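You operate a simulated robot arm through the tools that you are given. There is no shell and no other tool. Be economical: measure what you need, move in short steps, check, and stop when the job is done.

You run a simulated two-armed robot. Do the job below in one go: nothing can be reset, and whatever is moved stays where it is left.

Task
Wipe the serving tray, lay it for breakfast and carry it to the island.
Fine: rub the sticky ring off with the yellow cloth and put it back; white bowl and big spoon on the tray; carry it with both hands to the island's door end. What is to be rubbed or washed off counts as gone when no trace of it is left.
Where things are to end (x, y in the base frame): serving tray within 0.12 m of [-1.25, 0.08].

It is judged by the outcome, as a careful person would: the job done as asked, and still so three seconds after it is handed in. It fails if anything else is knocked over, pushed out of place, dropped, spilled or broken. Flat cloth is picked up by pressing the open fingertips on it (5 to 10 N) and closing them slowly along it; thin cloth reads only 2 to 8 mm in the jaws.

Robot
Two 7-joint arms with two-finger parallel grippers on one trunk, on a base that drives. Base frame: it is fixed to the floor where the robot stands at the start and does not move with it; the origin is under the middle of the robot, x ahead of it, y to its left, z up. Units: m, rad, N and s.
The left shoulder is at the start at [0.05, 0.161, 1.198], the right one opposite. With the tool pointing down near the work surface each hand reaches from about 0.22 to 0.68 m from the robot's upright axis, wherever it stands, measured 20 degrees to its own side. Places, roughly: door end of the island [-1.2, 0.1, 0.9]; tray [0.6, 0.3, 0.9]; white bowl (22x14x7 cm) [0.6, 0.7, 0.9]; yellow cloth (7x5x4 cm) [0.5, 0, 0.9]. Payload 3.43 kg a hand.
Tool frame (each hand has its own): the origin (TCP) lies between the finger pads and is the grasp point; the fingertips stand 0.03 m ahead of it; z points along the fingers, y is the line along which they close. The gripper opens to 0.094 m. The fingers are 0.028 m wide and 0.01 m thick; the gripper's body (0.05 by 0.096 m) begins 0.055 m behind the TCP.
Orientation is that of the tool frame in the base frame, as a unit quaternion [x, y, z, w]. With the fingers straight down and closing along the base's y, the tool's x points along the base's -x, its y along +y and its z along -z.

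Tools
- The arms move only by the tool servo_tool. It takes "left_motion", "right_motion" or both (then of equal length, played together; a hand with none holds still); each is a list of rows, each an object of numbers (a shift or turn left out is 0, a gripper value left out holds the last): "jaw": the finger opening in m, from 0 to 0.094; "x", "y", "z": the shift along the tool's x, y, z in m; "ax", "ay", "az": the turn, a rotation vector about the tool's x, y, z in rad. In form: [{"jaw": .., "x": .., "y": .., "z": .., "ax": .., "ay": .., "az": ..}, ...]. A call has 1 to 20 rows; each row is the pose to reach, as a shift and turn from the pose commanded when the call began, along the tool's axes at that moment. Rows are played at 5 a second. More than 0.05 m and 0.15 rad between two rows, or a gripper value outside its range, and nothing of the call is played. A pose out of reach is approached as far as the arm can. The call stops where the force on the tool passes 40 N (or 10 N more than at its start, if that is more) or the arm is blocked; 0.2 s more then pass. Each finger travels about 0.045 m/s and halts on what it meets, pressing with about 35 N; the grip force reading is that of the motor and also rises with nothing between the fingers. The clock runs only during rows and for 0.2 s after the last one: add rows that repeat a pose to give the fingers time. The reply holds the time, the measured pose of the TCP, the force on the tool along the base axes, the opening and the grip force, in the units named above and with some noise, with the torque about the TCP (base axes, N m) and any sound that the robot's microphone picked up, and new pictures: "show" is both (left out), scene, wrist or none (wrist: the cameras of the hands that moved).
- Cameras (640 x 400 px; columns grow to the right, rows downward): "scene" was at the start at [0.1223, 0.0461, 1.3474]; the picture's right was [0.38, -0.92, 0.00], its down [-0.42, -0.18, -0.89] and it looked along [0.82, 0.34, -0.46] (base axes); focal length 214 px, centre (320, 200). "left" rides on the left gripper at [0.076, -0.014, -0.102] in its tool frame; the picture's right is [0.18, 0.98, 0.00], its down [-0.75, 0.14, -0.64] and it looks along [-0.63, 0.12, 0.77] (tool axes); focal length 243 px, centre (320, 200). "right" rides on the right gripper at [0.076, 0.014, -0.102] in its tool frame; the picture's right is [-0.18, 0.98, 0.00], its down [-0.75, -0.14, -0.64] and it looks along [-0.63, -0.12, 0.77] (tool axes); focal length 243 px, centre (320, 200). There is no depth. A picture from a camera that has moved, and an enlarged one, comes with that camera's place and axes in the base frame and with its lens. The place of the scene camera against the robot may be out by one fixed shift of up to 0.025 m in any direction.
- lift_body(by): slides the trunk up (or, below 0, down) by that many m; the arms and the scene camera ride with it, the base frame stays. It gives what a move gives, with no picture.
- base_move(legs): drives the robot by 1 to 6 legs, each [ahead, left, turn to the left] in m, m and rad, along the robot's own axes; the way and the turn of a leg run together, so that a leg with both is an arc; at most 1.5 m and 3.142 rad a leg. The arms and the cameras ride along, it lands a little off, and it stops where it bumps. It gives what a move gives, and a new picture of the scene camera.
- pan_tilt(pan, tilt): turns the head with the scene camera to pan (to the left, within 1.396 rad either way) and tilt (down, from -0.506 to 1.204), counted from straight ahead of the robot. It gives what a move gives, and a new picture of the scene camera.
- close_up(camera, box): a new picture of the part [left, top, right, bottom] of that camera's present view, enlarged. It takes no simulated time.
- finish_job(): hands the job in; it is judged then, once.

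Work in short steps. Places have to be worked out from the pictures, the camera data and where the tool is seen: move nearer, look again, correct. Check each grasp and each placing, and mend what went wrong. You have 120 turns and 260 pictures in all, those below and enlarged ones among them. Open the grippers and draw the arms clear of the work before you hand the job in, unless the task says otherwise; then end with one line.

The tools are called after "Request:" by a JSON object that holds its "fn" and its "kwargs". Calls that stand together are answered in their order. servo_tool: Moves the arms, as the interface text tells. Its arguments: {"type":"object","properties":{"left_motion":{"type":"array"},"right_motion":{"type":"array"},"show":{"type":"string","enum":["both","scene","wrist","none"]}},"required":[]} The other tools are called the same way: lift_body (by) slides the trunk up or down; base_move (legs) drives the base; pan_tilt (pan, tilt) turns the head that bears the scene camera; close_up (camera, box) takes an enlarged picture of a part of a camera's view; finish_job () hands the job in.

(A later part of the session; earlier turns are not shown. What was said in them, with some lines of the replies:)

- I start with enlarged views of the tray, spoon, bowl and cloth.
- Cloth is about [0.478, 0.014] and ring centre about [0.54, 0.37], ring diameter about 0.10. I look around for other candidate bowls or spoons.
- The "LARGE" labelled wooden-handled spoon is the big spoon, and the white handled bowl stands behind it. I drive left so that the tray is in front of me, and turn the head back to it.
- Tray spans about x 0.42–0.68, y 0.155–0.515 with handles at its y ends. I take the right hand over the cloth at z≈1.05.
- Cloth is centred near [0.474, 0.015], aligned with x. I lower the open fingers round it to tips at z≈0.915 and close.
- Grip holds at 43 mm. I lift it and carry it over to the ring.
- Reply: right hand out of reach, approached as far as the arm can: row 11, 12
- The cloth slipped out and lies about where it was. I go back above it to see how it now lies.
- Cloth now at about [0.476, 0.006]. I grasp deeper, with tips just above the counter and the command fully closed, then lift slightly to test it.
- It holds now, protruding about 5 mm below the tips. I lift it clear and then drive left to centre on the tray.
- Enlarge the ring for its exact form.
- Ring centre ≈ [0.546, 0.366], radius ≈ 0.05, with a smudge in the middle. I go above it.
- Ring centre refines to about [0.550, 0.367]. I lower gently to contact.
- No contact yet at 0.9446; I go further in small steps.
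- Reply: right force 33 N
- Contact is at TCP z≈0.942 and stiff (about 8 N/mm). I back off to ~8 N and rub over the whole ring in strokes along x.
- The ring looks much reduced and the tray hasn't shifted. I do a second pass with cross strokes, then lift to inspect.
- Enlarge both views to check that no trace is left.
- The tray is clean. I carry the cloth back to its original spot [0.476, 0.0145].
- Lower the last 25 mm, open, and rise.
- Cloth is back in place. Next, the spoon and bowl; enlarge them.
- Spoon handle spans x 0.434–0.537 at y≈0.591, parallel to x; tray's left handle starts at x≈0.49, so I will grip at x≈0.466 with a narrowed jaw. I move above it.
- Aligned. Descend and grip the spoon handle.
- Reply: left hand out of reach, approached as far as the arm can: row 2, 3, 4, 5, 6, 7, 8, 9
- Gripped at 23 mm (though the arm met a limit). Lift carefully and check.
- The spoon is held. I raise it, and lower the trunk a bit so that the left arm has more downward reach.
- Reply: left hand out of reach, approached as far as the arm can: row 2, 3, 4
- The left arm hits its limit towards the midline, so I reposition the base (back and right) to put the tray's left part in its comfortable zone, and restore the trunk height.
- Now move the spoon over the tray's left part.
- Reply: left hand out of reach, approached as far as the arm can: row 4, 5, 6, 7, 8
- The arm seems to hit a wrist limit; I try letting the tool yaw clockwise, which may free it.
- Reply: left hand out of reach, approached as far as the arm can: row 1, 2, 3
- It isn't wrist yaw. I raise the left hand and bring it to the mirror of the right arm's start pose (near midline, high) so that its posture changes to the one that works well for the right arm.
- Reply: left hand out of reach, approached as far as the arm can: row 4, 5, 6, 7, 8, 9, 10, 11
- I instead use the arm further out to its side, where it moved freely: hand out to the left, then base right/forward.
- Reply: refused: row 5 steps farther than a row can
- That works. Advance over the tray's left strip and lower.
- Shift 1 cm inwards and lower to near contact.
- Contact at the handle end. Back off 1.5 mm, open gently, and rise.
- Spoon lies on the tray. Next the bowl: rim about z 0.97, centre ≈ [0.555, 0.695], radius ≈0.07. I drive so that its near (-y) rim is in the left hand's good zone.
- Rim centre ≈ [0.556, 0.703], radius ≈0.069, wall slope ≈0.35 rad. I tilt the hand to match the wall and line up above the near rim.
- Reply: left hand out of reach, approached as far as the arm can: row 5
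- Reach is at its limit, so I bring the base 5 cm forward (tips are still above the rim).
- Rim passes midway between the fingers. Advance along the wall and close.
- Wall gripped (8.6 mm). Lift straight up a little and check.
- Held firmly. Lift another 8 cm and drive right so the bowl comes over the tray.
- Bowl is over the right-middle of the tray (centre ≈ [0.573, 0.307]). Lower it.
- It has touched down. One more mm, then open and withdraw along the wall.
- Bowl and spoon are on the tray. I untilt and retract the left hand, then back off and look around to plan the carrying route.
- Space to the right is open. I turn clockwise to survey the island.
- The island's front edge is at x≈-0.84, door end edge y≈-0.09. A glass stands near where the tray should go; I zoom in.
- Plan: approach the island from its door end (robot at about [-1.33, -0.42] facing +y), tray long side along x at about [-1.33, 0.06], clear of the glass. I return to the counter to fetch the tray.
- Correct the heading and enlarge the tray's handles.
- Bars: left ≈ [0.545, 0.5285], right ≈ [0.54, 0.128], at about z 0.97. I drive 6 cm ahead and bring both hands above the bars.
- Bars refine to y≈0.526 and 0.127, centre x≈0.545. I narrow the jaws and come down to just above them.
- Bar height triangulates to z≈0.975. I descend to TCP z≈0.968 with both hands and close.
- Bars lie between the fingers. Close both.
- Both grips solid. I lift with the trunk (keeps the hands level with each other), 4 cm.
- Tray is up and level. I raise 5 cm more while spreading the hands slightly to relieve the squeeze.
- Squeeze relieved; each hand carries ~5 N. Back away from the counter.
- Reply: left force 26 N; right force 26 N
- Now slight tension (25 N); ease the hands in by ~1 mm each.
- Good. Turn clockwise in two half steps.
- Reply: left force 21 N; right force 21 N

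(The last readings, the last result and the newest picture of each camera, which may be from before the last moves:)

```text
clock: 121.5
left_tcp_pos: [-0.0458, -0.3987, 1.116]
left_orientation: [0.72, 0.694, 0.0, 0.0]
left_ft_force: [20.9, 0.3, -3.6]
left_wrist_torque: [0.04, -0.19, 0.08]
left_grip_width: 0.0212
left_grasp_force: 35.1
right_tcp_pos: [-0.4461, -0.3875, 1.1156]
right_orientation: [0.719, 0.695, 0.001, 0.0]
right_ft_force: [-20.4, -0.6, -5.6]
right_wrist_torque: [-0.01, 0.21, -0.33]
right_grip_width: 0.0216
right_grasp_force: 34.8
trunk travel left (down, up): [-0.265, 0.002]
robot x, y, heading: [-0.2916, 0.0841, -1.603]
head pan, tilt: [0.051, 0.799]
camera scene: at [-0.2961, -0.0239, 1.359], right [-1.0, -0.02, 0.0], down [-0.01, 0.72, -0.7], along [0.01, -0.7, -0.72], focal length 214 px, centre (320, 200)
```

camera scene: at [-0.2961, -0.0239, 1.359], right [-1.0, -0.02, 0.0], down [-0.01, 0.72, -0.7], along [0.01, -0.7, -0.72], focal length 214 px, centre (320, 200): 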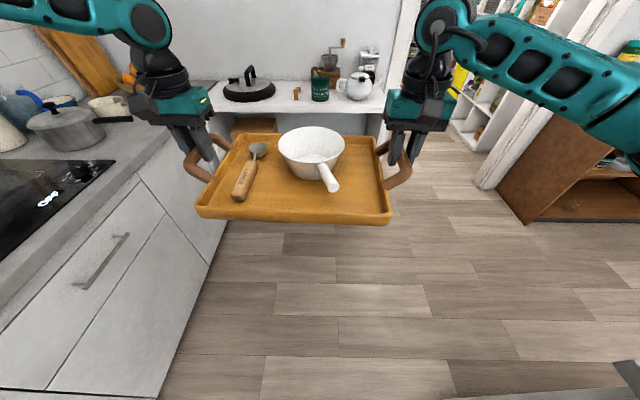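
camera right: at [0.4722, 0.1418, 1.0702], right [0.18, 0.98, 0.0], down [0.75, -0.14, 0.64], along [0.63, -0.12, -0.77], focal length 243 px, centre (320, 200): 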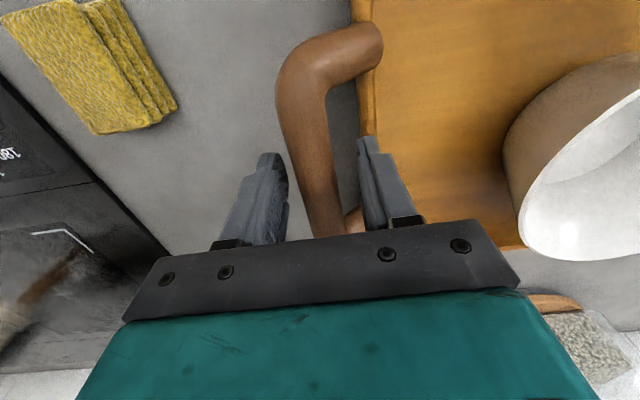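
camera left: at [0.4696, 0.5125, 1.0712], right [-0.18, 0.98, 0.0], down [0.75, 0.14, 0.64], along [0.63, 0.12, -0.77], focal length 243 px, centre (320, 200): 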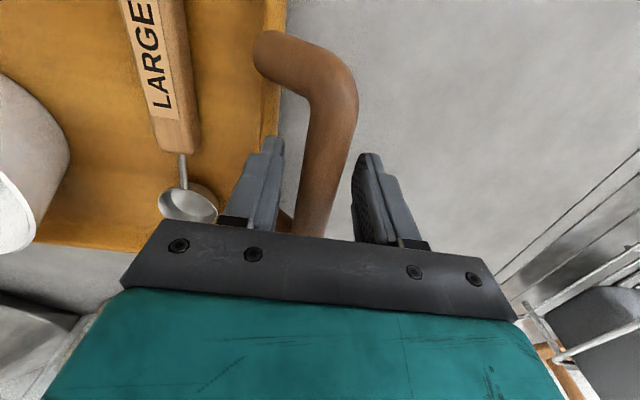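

Request:
{"fn": "base_move", "kwargs": {"legs": [[0, 0, -0.77], [0, 0, -0.765]]}}

```text
clock: 125.9
left_tcp_pos: [-0.7652, -0.1864, 1.1151]
left_orientation: [1.0, 0.007, 0.0, 0.0]
left_ft_force: [0.9, -0.7, -4.3]
left_wrist_torque: [0.0, -0.06, 0.05]
left_grip_width: 0.0215
left_grasp_force: 35.0
right_tcp_pos: [-0.7744, 0.2145, 1.1166]
right_orientation: [1.0, 0.008, 0.0, 0.0]
right_ft_force: [-0.7, 0.2, -4.4]
right_wrist_torque: [0.04, 0.0, -0.3]
right_grip_width: 0.0216
right_grasp_force: 35.0
trunk travel left (down, up): [-0.265, 0.002]
robot x, y, heading: [-0.2934, 0.0906, -3.125]
head pan, tilt: [0.051, 0.799]
camera scene: at [-0.4172, 0.0914, 1.359], right [-0.07, 1.0, 0.0], down [0.72, 0.05, -0.7], along [-0.69, -0.05, -0.72], focal length 214 px, centre (320, 200)
```

scene: 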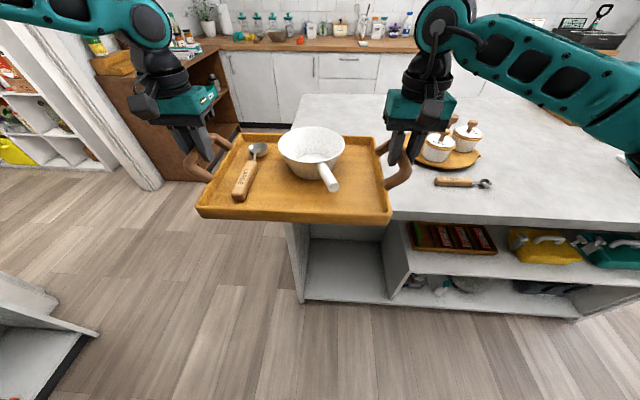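

Path is clear. Strafe left 0.56, then forward half the way.

Request:
{"fn": "base_move", "kwargs": {"legs": [[0, 0.56, 0], [0.55, 0, 0]]}}

```text
clock: 131.8
left_tcp_pos: [-1.3024, -0.7688, 1.1155]
left_orientation: [1.0, 0.015, 0.001, 0.0]
left_ft_force: [0.6, 2.2, -4.6]
left_wrist_torque: [-0.04, -0.03, 0.06]
left_grip_width: 0.0214
left_grasp_force: 34.8
right_tcp_pos: [-1.3177, -0.3684, 1.1148]
right_orientation: [1.0, 0.017, 0.001, 0.001]
right_ft_force: [0.0, -1.8, -4.7]
right_wrist_torque: [0.01, -0.07, -0.21]
right_grip_width: 0.0213
right_grasp_force: 34.6
trunk travel left (down, up): [-0.265, 0.002]
robot x, y, heading: [-0.8344, -0.4901, -3.11]
head pan, tilt: [0.051, 0.799]
camera scene: at [-0.9578, -0.4858, 1.359], right [-0.08, 1.0, 0.0], down [0.72, 0.06, -0.7], along [-0.69, -0.06, -0.72], focal length 214 px, centre (320, 200)
```

scene: 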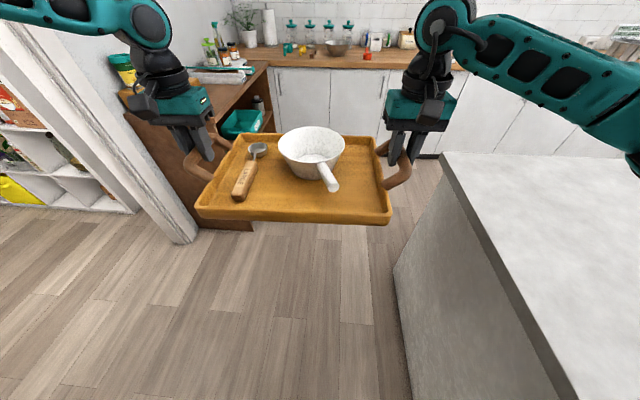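

Continue forward 0.5 and turn right to face the island's door end.

Request:
{"fn": "base_move", "kwargs": {"legs": [[0.5, 0, 0], [0, 0, -0.8], [0, 0, -0.8]]}}

```text
clock: 138.9
left_tcp_pos: [-1.6153, -0.0367, 1.1156]
left_orientation: [0.716, -0.698, 0.0, 0.0]
left_ft_force: [2.0, 0.0, -4.5]
left_wrist_torque: [-0.05, -0.03, 0.11]
left_grip_width: 0.0215
left_grasp_force: 34.6
right_tcp_pos: [-1.2154, -0.0232, 1.114]
right_orientation: [0.717, -0.697, -0.001, 0.0]
right_ft_force: [-1.8, 0.6, -4.7]
right_wrist_torque: [-0.01, 0.04, -0.26]
right_grip_width: 0.0214
right_grasp_force: 35.3
trunk travel left (down, up): [-0.265, 0.002]
robot x, y, heading: [-1.337, -0.5057, 1.601]
head pan, tilt: [0.051, 0.799]
camera scene: at [-1.347, -0.374, 1.359], right [1.0, 0.08, 0.0], down [0.06, -0.72, -0.7], along [-0.06, 0.69, -0.72], focal length 214 px, centre (320, 200)
```

scene: 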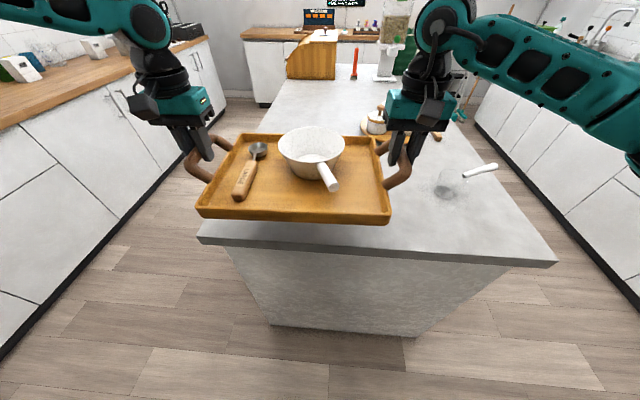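

Tray centre is about [-1.415, -0.03]; the glass is at about [-1.02, 0.13]. I shift 9 cm right and 8 cm ahead to bring the tray over [-1.325, 0.055].

Request:
{"fn": "base_move", "kwargs": {"legs": [[0.082, -0.0925, 0]]}}

```text
clock: 140.2
left_tcp_pos: [-1.5254, 0.0465, 1.1147]
left_orientation: [0.716, -0.698, 0.001, 0.0]
left_ft_force: [1.4, 0.3, -5.3]
left_wrist_torque: [0.0, -0.07, 0.09]
left_grip_width: 0.0214
left_grasp_force: 34.9
right_tcp_pos: [-1.1257, 0.0607, 1.1145]
right_orientation: [0.718, -0.696, 0.0, 0.001]
right_ft_force: [-0.4, -0.8, -4.7]
right_wrist_torque: [-0.07, 0.04, -0.22]
right_grip_width: 0.0217
right_grasp_force: 35.1
trunk travel left (down, up): [-0.265, 0.002]
robot x, y, heading: [-1.2457, -0.4217, 1.601]
head pan, tilt: [0.051, 0.799]
camera scene: at [-1.2564, -0.2892, 1.3589], right [1.0, 0.08, 0.0], down [0.06, -0.72, -0.7], along [-0.06, 0.69, -0.72], focal length 214 px, centre (320, 200)
```

scene: 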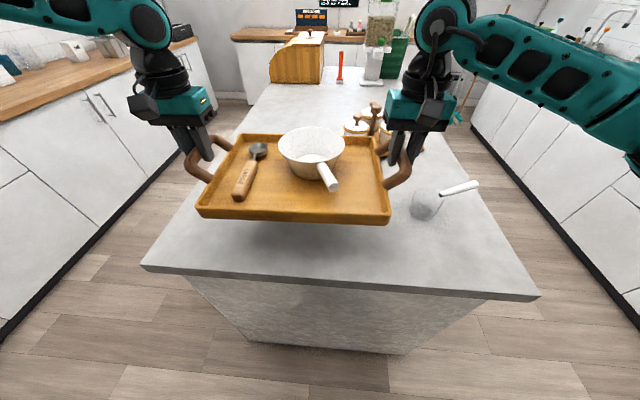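

Clear of the glass by ~5 cm. Lower with the trunk to near contact.

Request:
{"fn": "lift_body", "kwargs": {"by": -0.12}}

Request:
{"fn": "close_up", "kwargs": {"camera": "scene", "box": [140, 110, 540, 360]}}

Request:
{"fn": "close_up", "kwargs": {"camera": "right", "box": [0, 0, 640, 400]}}

```text
clock: 141.7
left_tcp_pos: [-1.5259, 0.0456, 0.9951]
left_orientation: [0.717, -0.697, 0.0, -0.001]
left_ft_force: [1.8, -0.9, -4.3]
left_wrist_torque: [-0.03, -0.03, 0.11]
left_grip_width: 0.0215
left_grasp_force: 35.0
right_tcp_pos: [-1.1264, 0.0603, 0.9959]
right_orientation: [0.718, -0.696, -0.001, 0.001]
right_ft_force: [-1.7, -0.2, -4.5]
right_wrist_torque: [-0.06, -0.02, -0.21]
right_grip_width: 0.0214
right_grasp_force: 35.0
trunk travel left (down, up): [-0.145, 0.122]
robot x, y, heading: [-1.2475, -0.423, 1.602]
head pan, tilt: [0.051, 0.799]
```

```text
1.60 times, centred on (340, 235) of scene
camera zoom: at [-1.257, -0.2901, 1.2391], right [1.0, 0.08, 0.0], down [0.06, -0.71, -0.7], along [-0.06, 0.69, -0.72], focal length 343 px, centre (288, 144)
```

zoom: 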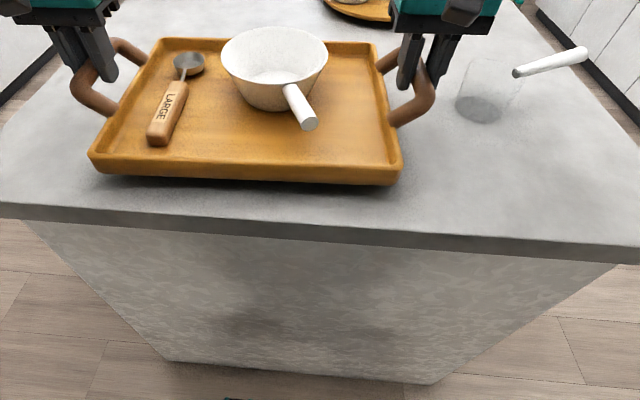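

```text
1.00 times, centred on (320, 200) of right
camera zoom: at [-1.1375, -0.0157, 1.0976], right [-0.99, 0.15, 0.0], down [0.12, 0.76, 0.64], along [0.1, 0.63, -0.77], focal length 243 px, centre (320, 200)
```

zoom: 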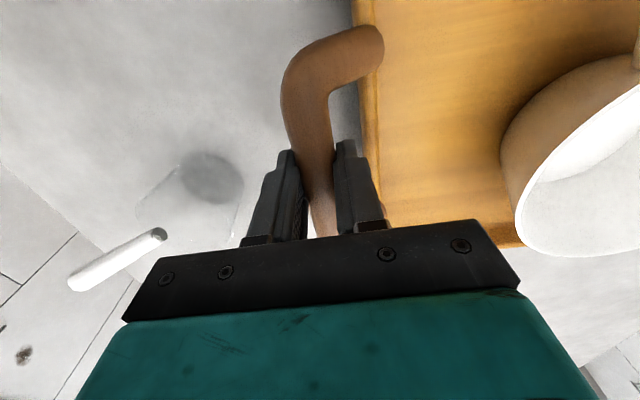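

Good margins all round. Lower the rest in small steps.

Request:
{"fn": "lift_body", "kwargs": {"by": -0.018}}

Request:
{"fn": "lift_body", "kwargs": {"by": -0.005}}

```text
clock: 142.4
left_tcp_pos: [-1.5254, 0.0456, 0.9768]
left_orientation: [0.716, -0.698, 0.001, 0.0]
left_ft_force: [1.6, -0.2, -4.5]
left_wrist_torque: [-0.06, -0.01, 0.08]
left_grip_width: 0.0216
left_grasp_force: 35.5
right_tcp_pos: [-1.1247, 0.06, 0.9782]
right_orientation: [0.718, -0.696, 0.0, 0.001]
right_ft_force: [-1.7, 0.3, -4.9]
right_wrist_torque: [0.01, 0.05, -0.17]
right_grip_width: 0.0216
right_grasp_force: 35.2
trunk travel left (down, up): [-0.127, 0.14]
robot x, y, heading: [-1.2493, -0.4228, 1.602]
head pan, tilt: [0.051, 0.799]
```

```text
clock: 142.9
left_tcp_pos: [-1.5258, 0.0458, 0.9727]
left_orientation: [0.716, -0.698, 0.0, 0.0]
left_ft_force: [1.7, 0.4, -4.0]
left_wrist_torque: [-0.1, 0.0, 0.12]
left_grip_width: 0.0214
left_grasp_force: 35.6
right_tcp_pos: [-1.126, 0.0608, 0.9728]
right_orientation: [0.717, -0.697, -0.001, 0.001]
right_ft_force: [-2.4, 0.6, -5.7]
right_wrist_torque: [0.06, 0.01, -0.18]
right_grip_width: 0.0215
right_grasp_force: 34.9
trunk travel left (down, up): [-0.122, 0.145]
robot x, y, heading: [-1.2478, -0.4204, 1.608]
head pan, tilt: [0.051, 0.799]
```

Request:
{"fn": "lift_body", "kwargs": {"by": -0.004}}

Request:
{"fn": "lift_body", "kwargs": {"by": -0.002}}

```text
clock: 143.4
left_tcp_pos: [-1.5247, 0.0466, 0.9705]
left_orientation: [0.716, -0.698, -0.003, -0.002]
left_ft_force: [-2.4, 1.5, 17.7]
left_wrist_torque: [-0.87, 0.01, 0.03]
left_grip_width: 0.0216
left_grasp_force: 34.5
right_tcp_pos: [-1.1266, 0.0603, 0.9713]
right_orientation: [0.717, -0.697, -0.004, -0.001]
right_ft_force: [-0.1, 8.2, 14.5]
right_wrist_torque: [-0.85, 0.01, -0.1]
right_grip_width: 0.0214
right_grasp_force: 34.8
trunk travel left (down, up): [-0.118, 0.149]
robot x, y, heading: [-1.2485, -0.4211, 1.598]
head pan, tilt: [0.051, 0.799]
```

```text
clock: 143.9
left_tcp_pos: [-1.5265, 0.0449, 0.9709]
left_orientation: [0.717, -0.697, -0.003, -0.004]
left_ft_force: [-6.2, 5.8, 36.4]
left_wrist_torque: [-0.61, 0.1, 0.03]
left_grip_width: 0.0213
left_grasp_force: 34.9
right_tcp_pos: [-1.1275, 0.0607, 0.9718]
right_orientation: [0.717, -0.697, -0.006, -0.003]
right_ft_force: [-0.5, 16.0, 30.7]
right_wrist_torque: [-0.3, -0.03, -0.09]
right_grip_width: 0.0214
right_grasp_force: 35.1
trunk travel left (down, up): [-0.116, 0.151]
robot x, y, heading: [-1.2461, -0.4207, 1.598]
head pan, tilt: [0.051, 0.799]
```

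On the island. Ease the pressure by 3.5 mm and open both hands modestly.

Request:
{"fn": "lift_body", "kwargs": {"by": 0.0035}}

Request:
{"fn": "servo_tool", "kwargs": {"left_motion": [{"jaw": 0.028}, {"jaw": 0.036}, {"jaw": 0.042}, {"jaw": 0.042}], "right_motion": [{"jaw": 0.028}, {"jaw": 0.036}, {"jaw": 0.042}, {"jaw": 0.042}], "show": "both"}}

```text
clock: 144.5
left_tcp_pos: [-1.5255, 0.0458, 0.9706]
left_orientation: [0.716, -0.698, -0.001, -0.002]
left_ft_force: [-4.6, 7.0, 20.9]
left_wrist_torque: [0.99, 0.08, 0.04]
left_grip_width: 0.0216
left_grasp_force: 34.7
right_tcp_pos: [-1.1265, 0.0599, 0.9721]
right_orientation: [0.717, -0.697, -0.003, 0.0]
right_ft_force: [-1.7, 13.1, 18.7]
right_wrist_torque: [0.99, 0.06, -0.22]
right_grip_width: 0.0216
right_grasp_force: 35.4
trunk travel left (down, up): [-0.12, 0.147]
robot x, y, heading: [-1.2456, -0.425, 1.6]
head pan, tilt: [0.051, 0.799]
```

```text
clock: 145.5
left_tcp_pos: [-1.5258, 0.0452, 0.9701]
left_orientation: [0.716, -0.698, 0.001, 0.001]
left_ft_force: [-0.9, 0.3, -0.2]
left_wrist_torque: [-0.02, -0.02, 0.01]
left_grip_width: 0.0422
left_grasp_force: 0.1
right_tcp_pos: [-1.1266, 0.0604, 0.97]
right_orientation: [0.717, -0.697, -0.001, 0.001]
right_ft_force: [0.5, 0.4, 0.4]
right_wrist_torque: [-0.03, -0.01, 0.0]
right_grip_width: 0.0421
right_grasp_force: 0.0
trunk travel left (down, up): [-0.12, 0.147]
robot x, y, heading: [-1.2489, -0.4191, 1.602]
head pan, tilt: [0.051, 0.799]
camera scene: at [-1.257, -0.2906, 1.2136], right [1.0, 0.08, 0.0], down [0.06, -0.71, -0.7], along [-0.06, 0.69, -0.72], focal length 214 px, centre (320, 200)
camera right: at [-1.1375, -0.0161, 1.0722], right [-0.99, 0.15, 0.0], down [0.12, 0.76, 0.64], along [0.1, 0.63, -0.77], focal length 243 px, centre (320, 200)
camera left: at [-1.508, -0.0305, 1.073], right [-0.98, -0.21, 0.0], down [-0.16, 0.75, 0.64], along [-0.13, 0.63, -0.77], focal length 243 px, centre (320, 200)
```

scene: 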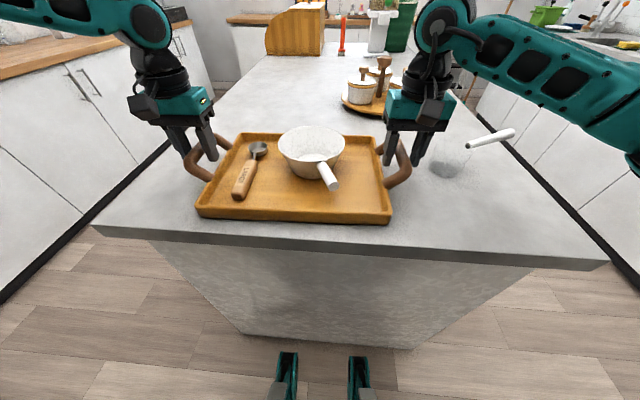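
right: 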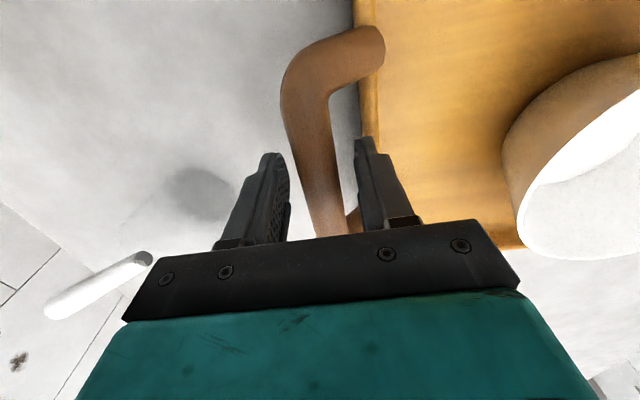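
left: 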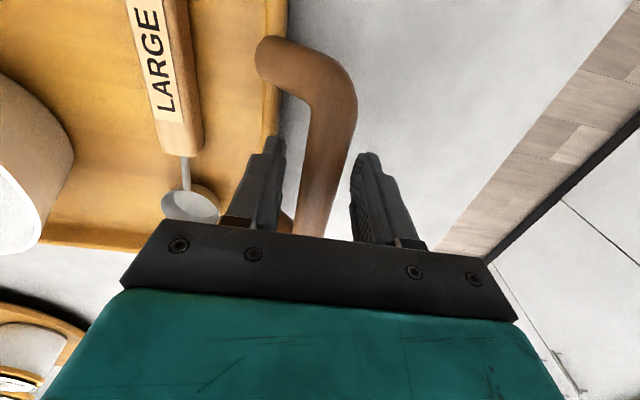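

Both hands are open with clearance around the bars. Rise straight up with the trunk, then back away.

Request:
{"fn": "lift_body", "kwargs": {"by": 0.14}}

Request:
{"fn": "base_move", "kwargs": {"legs": [[-0.3, 0, 0]]}}

Request:
{"fn": "close_up", "kwargs": {"camera": "scene", "box": [160, 50, 480, 250]}}

```text
clock: 147.2
left_tcp_pos: [-1.5242, 0.0464, 1.1094]
left_orientation: [0.716, -0.698, 0.0, 0.0]
left_ft_force: [-0.5, 0.5, 0.8]
left_wrist_torque: [0.0, 0.0, 0.0]
left_grip_width: 0.0421
left_grasp_force: 0.0
right_tcp_pos: [-1.1264, 0.061, 1.1097]
right_orientation: [0.717, -0.697, -0.001, 0.0]
right_ft_force: [0.2, -0.4, 0.1]
right_wrist_torque: [0.0, 0.0, -0.02]
right_grip_width: 0.0419
right_grasp_force: 0.0
trunk travel left (down, up): [-0.26, 0.007]
robot x, y, heading: [-1.2463, -0.4233, 1.603]
head pan, tilt: [0.051, 0.799]
```

```text
clock: 149.2
left_tcp_pos: [-1.5141, -0.2493, 1.1103]
left_orientation: [0.714, -0.7, 0.0, 0.001]
left_ft_force: [0.4, 0.2, 0.5]
left_wrist_torque: [0.01, -0.04, 0.02]
left_grip_width: 0.0421
left_grasp_force: 0.0
right_tcp_pos: [-1.1143, -0.2375, 1.1102]
right_orientation: [0.716, -0.699, -0.001, 0.0]
right_ft_force: [0.7, 0.8, -0.6]
right_wrist_torque: [0.02, -0.02, 0.0]
right_grip_width: 0.042
right_grasp_force: 0.0
trunk travel left (down, up): [-0.26, 0.007]
robot x, y, heading: [-1.2391, -0.72, 1.597]
head pan, tilt: [0.051, 0.799]
camera scene: at [-1.2481, -0.5876, 1.3537], right [1.0, 0.07, 0.0], down [0.05, -0.71, -0.7], along [-0.05, 0.7, -0.72], focal length 214 px, centre (320, 200)
```

scene: 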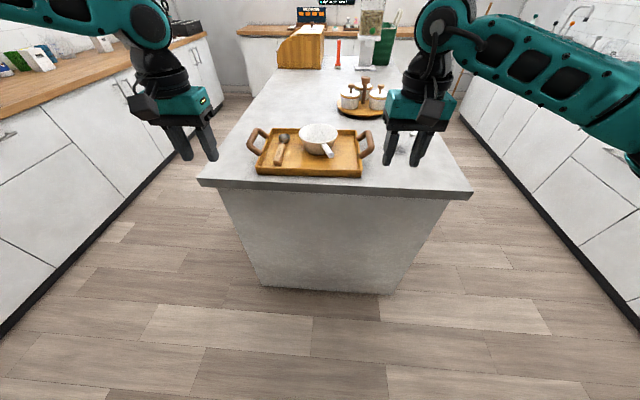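

```text
2.00 times, centred on (320, 150) of scene
camera zoom: at [-1.2481, -0.5876, 1.3537], right [1.0, 0.07, 0.0], down [0.05, -0.71, -0.7], along [-0.05, 0.7, -0.72], focal length 429 px, centre (320, 300)
```

zoom: 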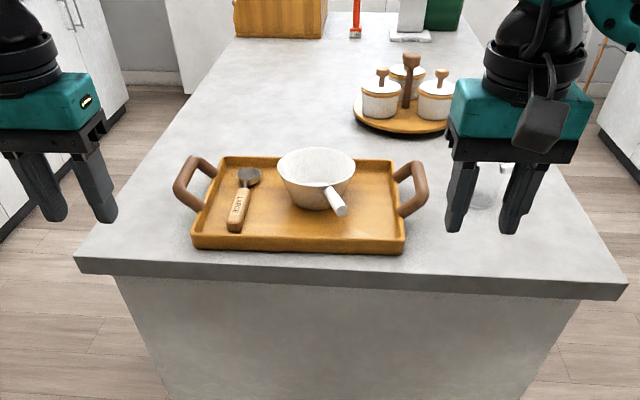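

The tray stands on the island at about [-1.326, 0.053] with the bowl and spoon on it. The glass is undisturbed, the grippers are open and clear, and the cloth is back in its place, so I hand in.

Request:
{"fn": "finish_job", "kwargs": {}}

```text
The job is handed in.
```

The tray is wiped clean and stands at the island's door end with the white bowl and big spoon on it, about 8 cm from the target point. The yellow cloth is back in its place, though it slipped once and dropped where it lay before I got a firm grip.
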